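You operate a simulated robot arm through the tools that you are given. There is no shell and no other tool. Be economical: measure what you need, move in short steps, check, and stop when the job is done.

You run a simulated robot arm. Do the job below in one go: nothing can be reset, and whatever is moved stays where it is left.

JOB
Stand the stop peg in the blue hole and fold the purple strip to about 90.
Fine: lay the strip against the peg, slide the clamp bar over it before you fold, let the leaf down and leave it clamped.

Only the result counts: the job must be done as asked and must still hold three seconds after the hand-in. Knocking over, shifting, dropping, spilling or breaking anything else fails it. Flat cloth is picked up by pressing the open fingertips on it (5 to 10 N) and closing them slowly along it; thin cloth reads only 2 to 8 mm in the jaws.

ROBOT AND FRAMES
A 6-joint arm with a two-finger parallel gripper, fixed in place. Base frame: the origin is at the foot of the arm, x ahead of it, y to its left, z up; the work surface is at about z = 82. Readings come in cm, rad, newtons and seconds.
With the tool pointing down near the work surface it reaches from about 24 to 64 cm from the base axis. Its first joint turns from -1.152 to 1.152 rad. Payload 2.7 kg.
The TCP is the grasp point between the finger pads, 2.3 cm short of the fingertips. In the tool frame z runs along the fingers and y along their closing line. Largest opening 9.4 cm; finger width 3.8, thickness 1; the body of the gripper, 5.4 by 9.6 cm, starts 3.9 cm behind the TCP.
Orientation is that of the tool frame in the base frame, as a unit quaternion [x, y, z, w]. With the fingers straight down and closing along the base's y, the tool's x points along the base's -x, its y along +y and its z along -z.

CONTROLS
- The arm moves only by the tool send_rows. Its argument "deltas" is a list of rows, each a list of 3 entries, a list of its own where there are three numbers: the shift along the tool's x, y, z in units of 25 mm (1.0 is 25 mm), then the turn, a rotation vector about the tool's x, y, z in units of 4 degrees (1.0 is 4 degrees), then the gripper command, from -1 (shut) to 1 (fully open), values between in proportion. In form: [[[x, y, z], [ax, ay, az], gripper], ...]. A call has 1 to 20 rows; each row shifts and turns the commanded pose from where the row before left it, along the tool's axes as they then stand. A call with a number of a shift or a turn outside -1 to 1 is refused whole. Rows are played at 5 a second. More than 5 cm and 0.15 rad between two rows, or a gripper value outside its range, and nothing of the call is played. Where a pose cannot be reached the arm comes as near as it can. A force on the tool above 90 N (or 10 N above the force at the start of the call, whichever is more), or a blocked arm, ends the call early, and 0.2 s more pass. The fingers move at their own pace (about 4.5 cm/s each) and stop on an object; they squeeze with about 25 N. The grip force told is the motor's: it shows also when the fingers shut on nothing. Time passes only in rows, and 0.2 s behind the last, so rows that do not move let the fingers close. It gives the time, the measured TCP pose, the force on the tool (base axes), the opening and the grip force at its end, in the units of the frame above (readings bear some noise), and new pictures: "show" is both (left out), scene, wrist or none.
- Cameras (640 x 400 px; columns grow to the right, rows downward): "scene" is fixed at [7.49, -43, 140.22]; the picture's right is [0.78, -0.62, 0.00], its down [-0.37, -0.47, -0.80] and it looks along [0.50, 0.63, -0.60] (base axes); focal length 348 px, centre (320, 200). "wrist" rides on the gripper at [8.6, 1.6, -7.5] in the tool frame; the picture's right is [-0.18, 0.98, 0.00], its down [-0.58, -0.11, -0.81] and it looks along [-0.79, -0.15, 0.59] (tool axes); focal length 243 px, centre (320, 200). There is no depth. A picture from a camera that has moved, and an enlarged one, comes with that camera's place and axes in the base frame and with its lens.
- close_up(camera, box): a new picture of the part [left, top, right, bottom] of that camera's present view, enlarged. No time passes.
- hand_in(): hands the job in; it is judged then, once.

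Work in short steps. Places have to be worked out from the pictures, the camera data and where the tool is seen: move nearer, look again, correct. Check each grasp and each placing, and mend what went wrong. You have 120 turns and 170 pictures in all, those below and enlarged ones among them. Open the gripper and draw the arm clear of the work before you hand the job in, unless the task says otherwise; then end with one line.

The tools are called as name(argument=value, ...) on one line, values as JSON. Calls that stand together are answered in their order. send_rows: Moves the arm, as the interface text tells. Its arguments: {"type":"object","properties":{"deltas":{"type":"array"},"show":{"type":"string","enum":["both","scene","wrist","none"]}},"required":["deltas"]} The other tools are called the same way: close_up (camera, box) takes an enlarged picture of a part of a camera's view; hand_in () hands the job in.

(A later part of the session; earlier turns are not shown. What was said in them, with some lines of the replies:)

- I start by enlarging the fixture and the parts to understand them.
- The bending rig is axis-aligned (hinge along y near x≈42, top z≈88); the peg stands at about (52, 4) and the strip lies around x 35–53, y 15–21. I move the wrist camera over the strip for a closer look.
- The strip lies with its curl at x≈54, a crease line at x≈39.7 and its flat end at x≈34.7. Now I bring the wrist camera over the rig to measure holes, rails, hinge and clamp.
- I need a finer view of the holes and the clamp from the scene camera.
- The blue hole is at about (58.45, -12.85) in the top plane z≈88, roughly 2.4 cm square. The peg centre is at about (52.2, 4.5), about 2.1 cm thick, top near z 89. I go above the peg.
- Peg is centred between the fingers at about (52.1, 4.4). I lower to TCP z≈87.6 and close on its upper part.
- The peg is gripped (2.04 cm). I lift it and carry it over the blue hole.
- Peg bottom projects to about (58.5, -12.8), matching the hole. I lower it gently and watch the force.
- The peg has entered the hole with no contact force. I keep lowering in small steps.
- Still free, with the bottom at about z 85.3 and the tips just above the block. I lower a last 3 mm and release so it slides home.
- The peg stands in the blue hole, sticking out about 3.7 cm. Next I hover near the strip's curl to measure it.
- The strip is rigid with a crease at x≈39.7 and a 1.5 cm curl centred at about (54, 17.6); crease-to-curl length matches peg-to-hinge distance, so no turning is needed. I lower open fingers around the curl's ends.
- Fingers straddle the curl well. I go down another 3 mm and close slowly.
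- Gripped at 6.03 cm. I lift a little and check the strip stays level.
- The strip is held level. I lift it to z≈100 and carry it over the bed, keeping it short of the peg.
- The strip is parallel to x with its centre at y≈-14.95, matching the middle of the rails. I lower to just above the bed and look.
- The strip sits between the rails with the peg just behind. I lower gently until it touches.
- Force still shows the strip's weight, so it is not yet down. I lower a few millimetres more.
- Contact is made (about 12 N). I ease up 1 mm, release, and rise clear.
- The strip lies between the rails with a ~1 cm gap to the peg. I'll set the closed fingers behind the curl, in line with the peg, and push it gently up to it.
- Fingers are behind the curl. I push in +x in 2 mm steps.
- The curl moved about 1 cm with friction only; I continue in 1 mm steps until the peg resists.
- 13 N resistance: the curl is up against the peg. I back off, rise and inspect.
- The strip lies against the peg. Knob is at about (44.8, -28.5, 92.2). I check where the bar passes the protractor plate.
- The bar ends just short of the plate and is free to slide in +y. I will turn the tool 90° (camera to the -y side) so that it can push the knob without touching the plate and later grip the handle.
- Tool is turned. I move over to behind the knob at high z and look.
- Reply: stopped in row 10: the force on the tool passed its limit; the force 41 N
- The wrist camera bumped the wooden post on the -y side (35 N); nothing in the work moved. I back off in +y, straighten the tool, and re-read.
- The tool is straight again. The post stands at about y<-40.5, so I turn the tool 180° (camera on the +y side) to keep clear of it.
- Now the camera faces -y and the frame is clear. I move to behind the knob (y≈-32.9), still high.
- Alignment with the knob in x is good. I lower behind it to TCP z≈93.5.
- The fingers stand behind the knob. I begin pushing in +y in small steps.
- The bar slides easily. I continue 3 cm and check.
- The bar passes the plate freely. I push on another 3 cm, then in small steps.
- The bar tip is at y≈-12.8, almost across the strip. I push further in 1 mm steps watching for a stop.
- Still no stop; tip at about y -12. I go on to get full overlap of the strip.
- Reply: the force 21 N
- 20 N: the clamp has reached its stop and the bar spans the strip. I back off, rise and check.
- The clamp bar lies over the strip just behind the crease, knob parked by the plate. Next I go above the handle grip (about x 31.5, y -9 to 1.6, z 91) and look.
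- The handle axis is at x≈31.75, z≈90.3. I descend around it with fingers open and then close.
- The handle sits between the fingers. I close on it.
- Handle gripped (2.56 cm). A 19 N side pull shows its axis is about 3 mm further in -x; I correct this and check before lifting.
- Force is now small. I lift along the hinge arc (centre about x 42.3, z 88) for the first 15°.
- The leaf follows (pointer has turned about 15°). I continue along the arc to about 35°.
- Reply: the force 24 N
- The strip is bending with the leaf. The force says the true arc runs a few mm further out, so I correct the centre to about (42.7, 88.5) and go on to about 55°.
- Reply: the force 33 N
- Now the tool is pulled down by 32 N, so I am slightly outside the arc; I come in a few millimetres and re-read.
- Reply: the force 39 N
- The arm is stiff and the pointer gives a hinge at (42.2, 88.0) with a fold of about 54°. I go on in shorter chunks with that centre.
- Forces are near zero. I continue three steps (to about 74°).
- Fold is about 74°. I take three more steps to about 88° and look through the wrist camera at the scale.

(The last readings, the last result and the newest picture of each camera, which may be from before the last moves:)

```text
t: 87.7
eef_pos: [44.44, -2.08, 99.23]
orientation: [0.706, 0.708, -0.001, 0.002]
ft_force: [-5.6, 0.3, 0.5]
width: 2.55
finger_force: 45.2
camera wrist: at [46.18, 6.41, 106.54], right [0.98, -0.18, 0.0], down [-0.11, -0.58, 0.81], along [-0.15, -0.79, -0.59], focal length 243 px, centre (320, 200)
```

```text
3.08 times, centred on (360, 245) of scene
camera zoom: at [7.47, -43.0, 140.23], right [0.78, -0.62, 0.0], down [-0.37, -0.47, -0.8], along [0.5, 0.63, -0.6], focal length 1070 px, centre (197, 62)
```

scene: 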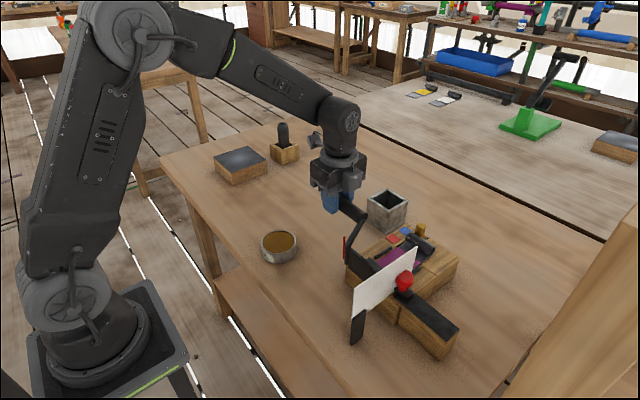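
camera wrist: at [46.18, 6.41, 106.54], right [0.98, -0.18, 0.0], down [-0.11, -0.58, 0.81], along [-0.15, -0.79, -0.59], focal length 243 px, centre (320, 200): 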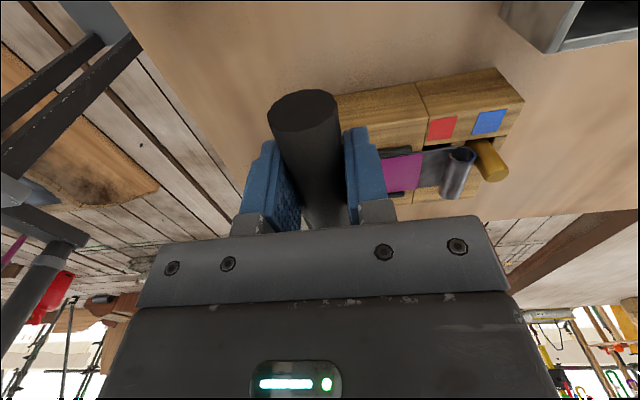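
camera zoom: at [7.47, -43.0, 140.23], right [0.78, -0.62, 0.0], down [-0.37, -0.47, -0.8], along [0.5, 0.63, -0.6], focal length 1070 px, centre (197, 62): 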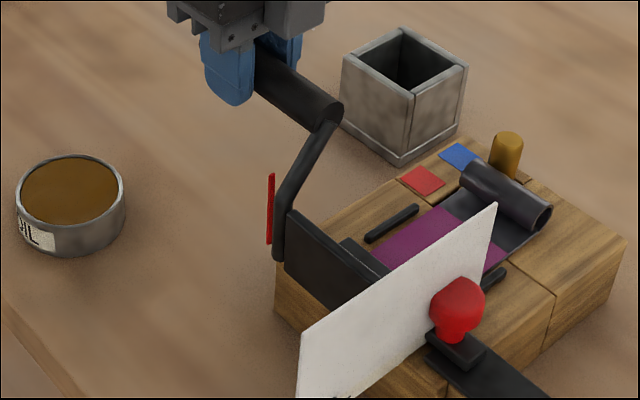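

Fold reads about 88°. I take it to about 91°, then lower the leaf part-way to see where the strip stays.

send_rows(deltas=[[[0, 0.12, 0.025], [0, 0, 0], -1], [[0, 0.11, 0.03], [0, 0, 0], -1], [[0, 0, 0], [0, 0, 0], -1], [[0, 0, 0], [0, 0, 0], -1]], show="none")

close_up(camera="scene", box=[330, 220, 390, 270])

```text
t: 88.7
eef_pos: [45.02, -2.09, 98.87]
orientation: [0.706, 0.708, -0.001, 0.001]
ft_force: [-4.9, -2.3, -2.4]
width: 2.54
finger_force: 44.7
```

```text
8.00 times, centred on (360, 245) of scene
camera zoom: at [7.48, -43.01, 140.22], right [0.78, -0.62, 0.0], down [-0.37, -0.47, -0.8], along [0.5, 0.63, -0.6], focal length 2782 px, centre (0, -160)
```

zoom: 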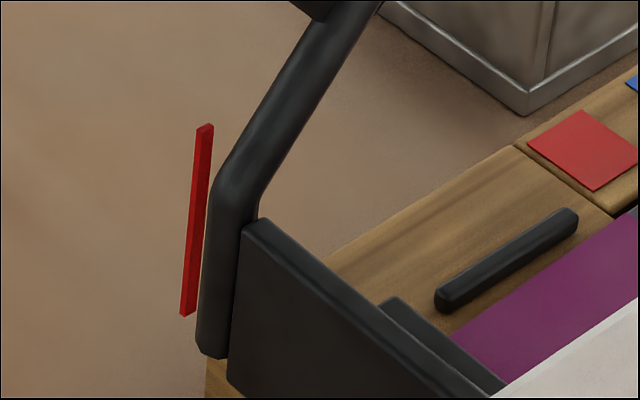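

The pointer stands at about 91.5°. I lower the leaf back about 25° along the same arc and look at the strip's flange.

send_rows(deltas=[[[0, -0.232, -0.13], [0, 0, 0], -1], [[0, -0.36, -0.05], [0, 0, 0], -1], [[0, -0.36, -0.04], [0, 0, 0], -1], [[0, -0.36, -0.01], [0, 0, 0], -1], [[0, -0.32, 0.06], [0, 0, 0], -1], [[0, -0.32, 0.08], [0, 0, 0], -1], [[0, 0, 0], [0, 0, 0], -1]], show="wrist")

close_up(camera="scene", box=[320, 210, 420, 290])

```text
t: 90.3
eef_pos: [40.07, -2.08, 99.41]
orientation: [0.707, 0.707, 0.0, 0.002]
ft_force: [-4.5, -4.9, 31.3]
width: 2.56
finger_force: 44.8
camera wrist: at [41.84, 6.42, 106.78], right [0.98, -0.18, 0.0], down [-0.11, -0.58, 0.81], along [-0.14, -0.8, -0.59], focal length 243 px, centre (320, 200)
```

wrist: 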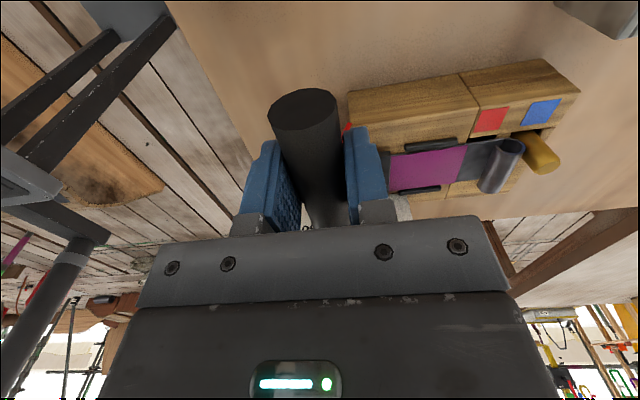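

```text
5.00 times, centred on (370, 250) of scene
camera zoom: at [7.43, -43.02, 140.22], right [0.78, -0.62, 0.0], down [-0.37, -0.47, -0.8], along [0.5, 0.63, -0.6], focal length 1739 px, centre (70, -50)
```

zoom: 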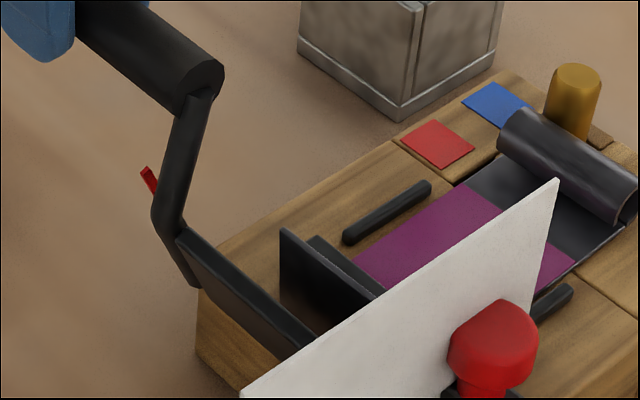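

The flange stays standing. I relax the vertical force a little and zoom in on the flange to measure its angle.

send_rows(deltas=[[[0, 0, -0.07], [0, 0, 0], -1], [[0, 0, 0], [0, 0, 0], -1]], show="none")

close_up(camera="scene", box=[365, 245, 405, 275])

```text
t: 90.9
eef_pos: [40.07, -2.08, 99.31]
orientation: [0.706, 0.708, -0.002, 0.001]
ft_force: [-2.0, -6.3, 19.2]
width: 2.57
finger_force: 44.9
```

```text
13.33 times, centred on (385, 260) of scene
camera zoom: at [7.45, -43.02, 140.22], right [0.78, -0.62, 0.0], down [-0.37, -0.47, -0.8], along [0.5, 0.63, -0.6], focal length 4637 px, centre (-547, -600)
```

zoom: 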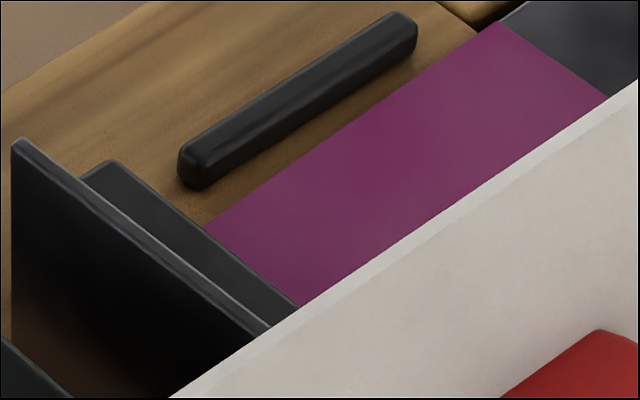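

The flange measures about 85°, i.e. roughly 6.5° of springback from 91.5°. I fold again to about 97°.

send_rows(deltas=[[[0, 0.32, -0.1], [0, 0, 0], -1], [[0, 0.32, -0.06], [0, 0, 0], -1], [[0, 0.36, 0.012], [0, 0, 0], -1], [[0, 0.36, 0.04], [0, 0, 0], -1], [[0, 0.36, 0.06], [0, 0, 0], -1], [[0, 0.24, 0.13], [0, 0, 0], -1], [[0, 0, 0], [0, 0, 0], -1]], show="none")

send_rows(deltas=[[[0, 0.15, 0.045], [0, 0, 0], -1], [[0, 0.15, 0.048], [0, 0, 0], -1], [[0, 0.11, 0.04], [0, 0, 0], -1], [[0, 0, 0], [0, 0, 0], -1]], show="none")

close_up(camera="scene", box=[330, 220, 390, 270])

```text
t: 92.5
eef_pos: [44.95, -2.18, 99.25]
orientation: [0.707, 0.708, 0.0, 0.003]
ft_force: [-0.5, -4.3, 10.8]
width: 2.58
finger_force: 44.6
```

```text
t: 93.5
eef_pos: [46.02, -2.16, 98.87]
orientation: [0.706, 0.708, -0.001, 0.001]
ft_force: [-1.4, -5.0, 6.9]
width: 2.57
finger_force: 45.2
```

```text
8.00 times, centred on (360, 245) of scene
camera zoom: at [7.47, -43.01, 140.22], right [0.78, -0.62, 0.0], down [-0.37, -0.47, -0.8], along [0.5, 0.63, -0.6], focal length 2782 px, centre (0, -160)
```

zoom: 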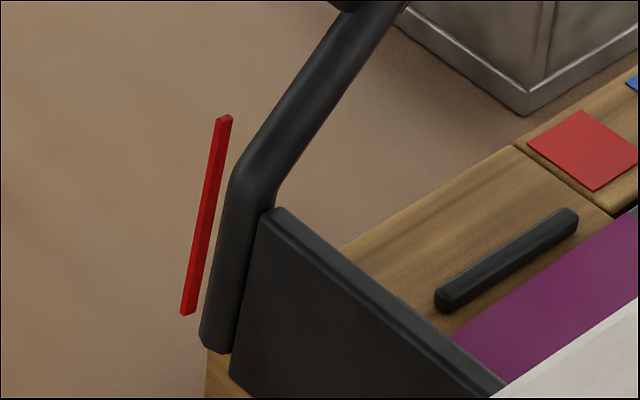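

The pointer reads about 97°. I lower the leaf part-way again and measure the flange.

send_rows(deltas=[[[0, -0.2, -0.07], [0, 0, 0], -1], [[0, -0.21, -0.07], [0, 0, 0], -1], [[0, -0.3, -0.06], [0, 0, 0], -1], [[0, -0.36, -0.04], [0, 0, 0], -1], [[0, -0.36, -0.01], [0, 0, 0], -1], [[0, -0.34, 0.04], [0, 0, 0], -1], [[0, -0.3, 0.07], [0, 0, 0], -1], [[0, -0.3, 0.08], [0, 0, 0], -1], [[0, 0, 0], [0, 0, 0], -1]], show="none")

close_up(camera="scene", box=[365, 245, 405, 275])

```text
t: 95.5
eef_pos: [40.14, -2.19, 99.01]
orientation: [0.706, 0.708, 0.001, 0.003]
ft_force: [-3.3, -0.7, 27.9]
width: 2.57
finger_force: 44.7
```

```text
13.33 times, centred on (385, 260) of scene
camera zoom: at [7.44, -43.0, 140.23], right [0.78, -0.62, 0.0], down [-0.37, -0.47, -0.8], along [0.5, 0.63, -0.6], focal length 4637 px, centre (-547, -600)
```

zoom: 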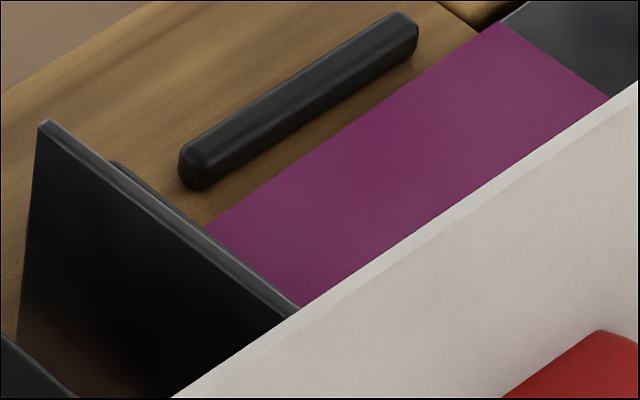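

The flange now stands at 90° within measuring accuracy. I lower the leaf down along the arc, in chunks with force checks.

send_rows(deltas=[[[0, -0.304, 0], [0, 0, 0], -1], [[0, -0.3, 0.07], [0, 0, 0], -1], [[0, -0.292, 0.1], [0, 0, 0], -1], [[0, -0.284, 0.125], [0, 0, 0], -1], [[0, 0, 0], [0, 0, 0], -1]], show="none")

```text
t: 96.7
eef_pos: [37.14, -2.06, 98.18]
orientation: [0.706, 0.708, -0.001, 0.002]
ft_force: [4.3, -3.5, -0.2]
width: 2.54
finger_force: 45.2
```

Forces are small. I continue down.

send_rows(deltas=[[[0, -0.264, 0.172], [0, 0, 0], -1], [[0, -0.264, 0.172], [0, 0, 0], -1], [[0, -0.248, 0.192], [0, 0, 0], -1], [[0, -0.24, 0.208], [0, 0, 0], -1], [[0, -0.22, 0.224], [0, 0, 0], -1], [[0, 0, 0], [0, 0, 0], -1]], show="none")

```text
t: 98.1
eef_pos: [34.07, -2.1, 95.81]
orientation: [0.706, 0.708, -0.001, 0.001]
ft_force: [3.7, 1.9, 0.8]
width: 2.58
finger_force: 45.5
```

send_rows(deltas=[[[0, -0.196, 0.252], [0, 0, 0], -1], [[0, -0.192, 0.248], [0, 0, 0], -1], [[0, -0.168, 0.264], [0, 0, 0], -1], [[0, -0.152, 0.272], [0, 0, 0], -1], [[0, -0.132, 0.284], [0, 0, 0], -1], [[0, -0.116, 0.288], [0, 0, 0], -1], [[0, 0, 0], [0, 0, 0], -1]], show="wrist")

close_up(camera="scene", box=[260, 200, 420, 330])

```text
t: 99.7
eef_pos: [31.72, -2.18, 91.78]
orientation: [0.706, 0.708, 0.0, 0.002]
ft_force: [7.9, 6.5, -0.5]
width: 2.54
finger_force: 45.3
camera wrist: at [33.5, 6.38, 99.23], right [0.98, -0.18, 0.0], down [-0.11, -0.58, 0.81], along [-0.14, -0.79, -0.59], focal length 243 px, centre (320, 200)
```

wrist: 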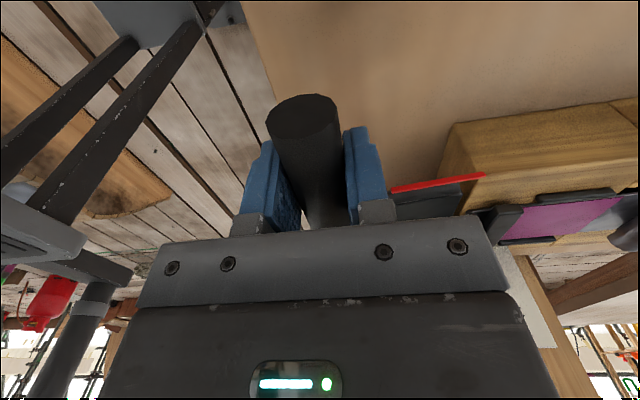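

```text
3.08 times, centred on (340, 265) of scene
camera zoom: at [7.5, -42.99, 140.23], right [0.78, -0.62, 0.0], down [-0.37, -0.47, -0.8], along [0.5, 0.63, -0.6], focal length 1070 px, centre (258, 0)
```

zoom: 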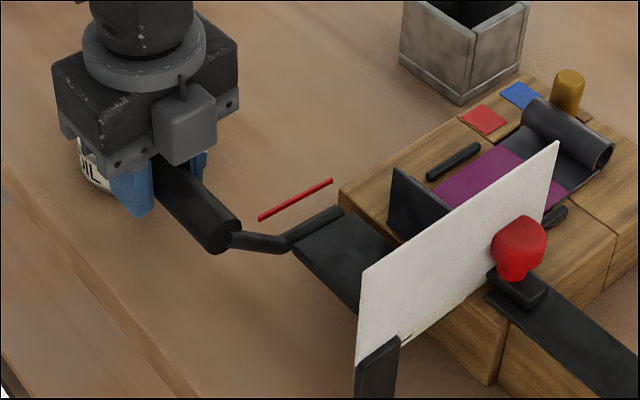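

Nearly down. I do the last 7° to the rest in small steps.

send_rows(deltas=[[[0, -0.05, 0.2], [0, 0, 0], -1], [[0, -0.05, 0.18], [0, 0, 0], -1], [[0, -0.02, 0.1], [0, 0, 0], -1], [[0, 0, 0], [0, 0, 0], -1]], show="none")

close_up(camera="scene", box=[260, 200, 420, 330])

```text
t: 100.7
eef_pos: [31.52, -2.21, 90.68]
orientation: [0.706, 0.708, 0.001, 0.002]
ft_force: [2.3, 0.6, 37.2]
width: 2.57
finger_force: 45.4
```

```text
3.08 times, centred on (340, 265) of scene
camera zoom: at [7.45, -43.0, 140.23], right [0.78, -0.62, 0.0], down [-0.37, -0.47, -0.8], along [0.5, 0.63, -0.6], focal length 1070 px, centre (258, 0)
```

zoom: 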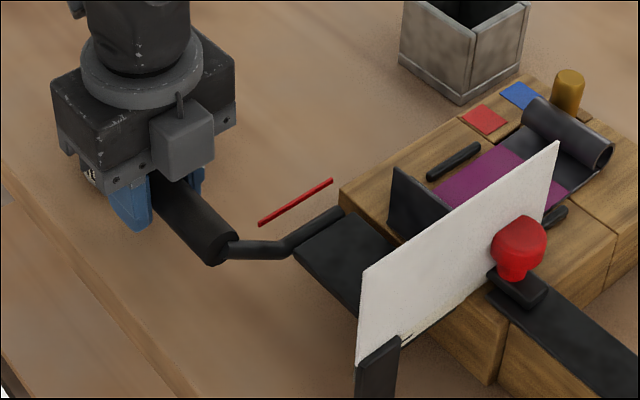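

The leaf is at its rest (37 N push-back). I relax, open, and rise straight up.

send_rows(deltas=[[[0, 0, -0.07], [0, 0, 0], -1], [[0, 0, 0], [0, 0, 0], -0.2], [[0, 0, 0], [0, 0, 0], 0.2], [[0, 0, 0], [0, 0, 0], 0.3], [[0, 0, 0], [0, 0, 0], 0.3], [[0, 0, -0.6], [0, 0, 0], 0.3], [[0, 0, -0.8], [0, 0, 0], 0.3], [[0, 0, -0.9], [0, 0, 0], 0.3], [[0, 0, -0.9], [0, 0, 0], 0.3], [[0, 0, -0.9], [0, 0, 0], 0.3], [[0.5, 0, -0.9], [0, 0, 0], 0.3], [[0.9, 0, -0.9], [0, 0, 0], 0.3], [[0.9, 0, 0], [0, 0, 0], 0.3], [[0, 0, 0], [0, 0, 0], 0.3]], show="both")

close_up(camera="scene", box=[260, 200, 460, 360])

close_up(camera="scene", box=[365, 245, 405, 275])

```text
t: 103.7
eef_pos: [31.4, 3.62, 105.54]
orientation: [0.707, 0.707, -0.001, 0.001]
ft_force: [0.0, 1.0, 0.8]
width: 6.12
finger_force: 0.1
camera wrist: at [33.24, 12.17, 112.94], right [0.98, -0.18, 0.0], down [-0.11, -0.58, 0.81], along [-0.15, -0.79, -0.59], focal length 243 px, centre (320, 200)
```

scene: 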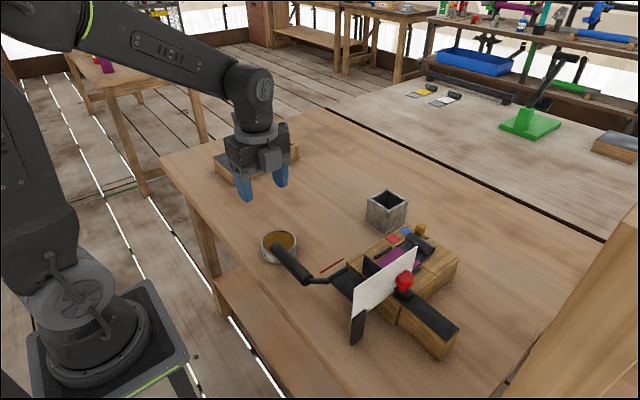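
wrist: 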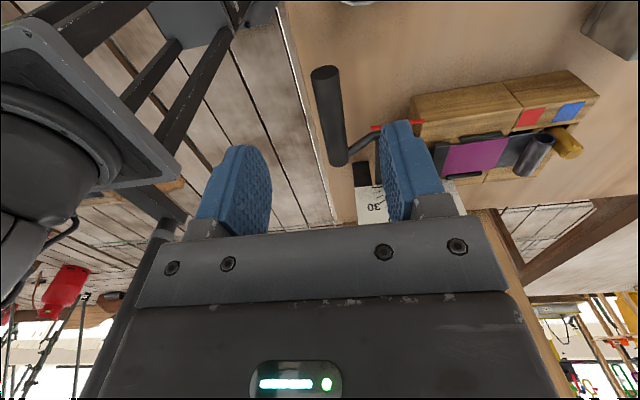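

```text
2.50 times, centred on (360, 280) of scene
camera zoom: at [7.49, -43.0, 140.22], right [0.78, -0.62, 0.0], down [-0.37, -0.47, -0.8], along [0.5, 0.63, -0.6], focal length 870 px, centre (220, 0)
```

zoom: 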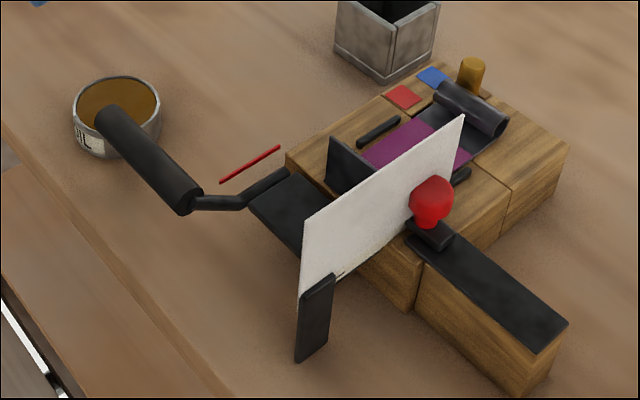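

```text
13.33 times, centred on (385, 260) of scene
camera zoom: at [7.49, -43.0, 140.22], right [0.78, -0.62, 0.0], down [-0.37, -0.47, -0.8], along [0.5, 0.63, -0.6], focal length 4637 px, centre (-547, -600)
```

zoom: 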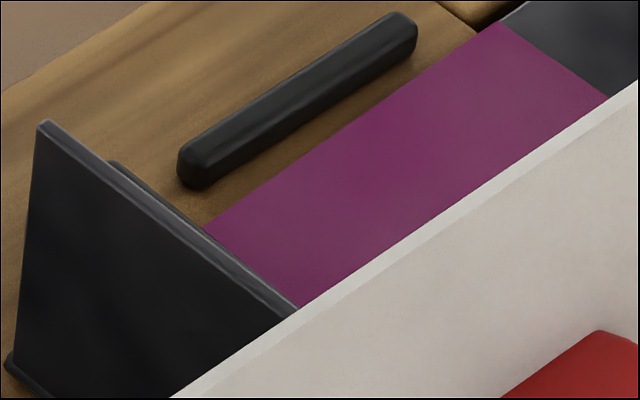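

Flange still at 90°, leaf down, clamp on. A last check that the curl still touches the peg.

close_up(camera="scene", box=[390, 215, 450, 260])

close_up(camera="wrist", box=[480, 60, 620, 200])

```text
8.89 times, centred on (420, 238) of scene
camera zoom: at [7.49, -43.0, 140.22], right [0.78, -0.62, 0.0], down [-0.37, -0.47, -0.8], along [0.5, 0.63, -0.6], focal length 3092 px, centre (-569, -133)
```

zoom: 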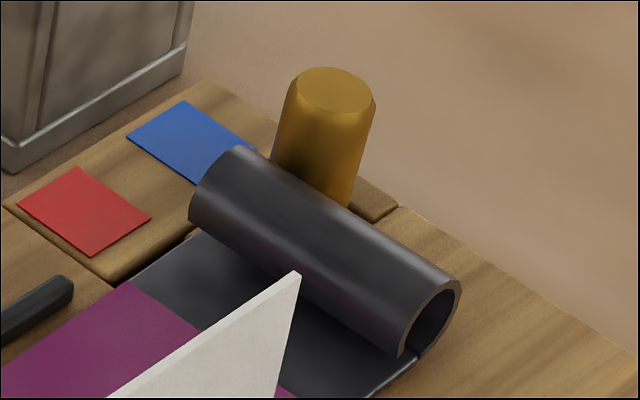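

```text
2.86 times, centred on (550, 130) of wrist
camera zoom: at [33.24, 12.17, 112.94], right [0.98, -0.18, 0.0], down [-0.11, -0.58, 0.81], along [-0.15, -0.79, -0.59], focal length 693 px, centre (-337, 400)
```

zoom: 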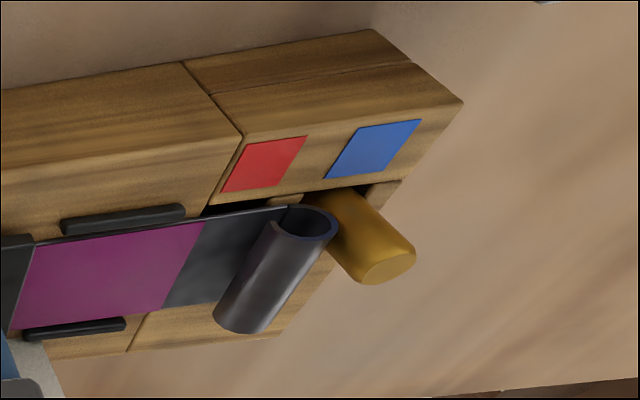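

The curl rests against the peg, the peg is seated in the blue hole, the clamp is on, the leaf is down, and the arm is clear with the gripper open. I hand in.

hand_in()

```text
The job is handed in.
```

The job is handed in: the stop peg stands in the blue hole with the purple strip against it. I folded the strip to 97° so that after springback it stands at about 90° (measured from the pictures). The leaf is down and the clamp bar is still over the strip. While I was moving to the clamp, the wrist camera bumped the wooden post once (about 35 N), and I saw nothing shift.
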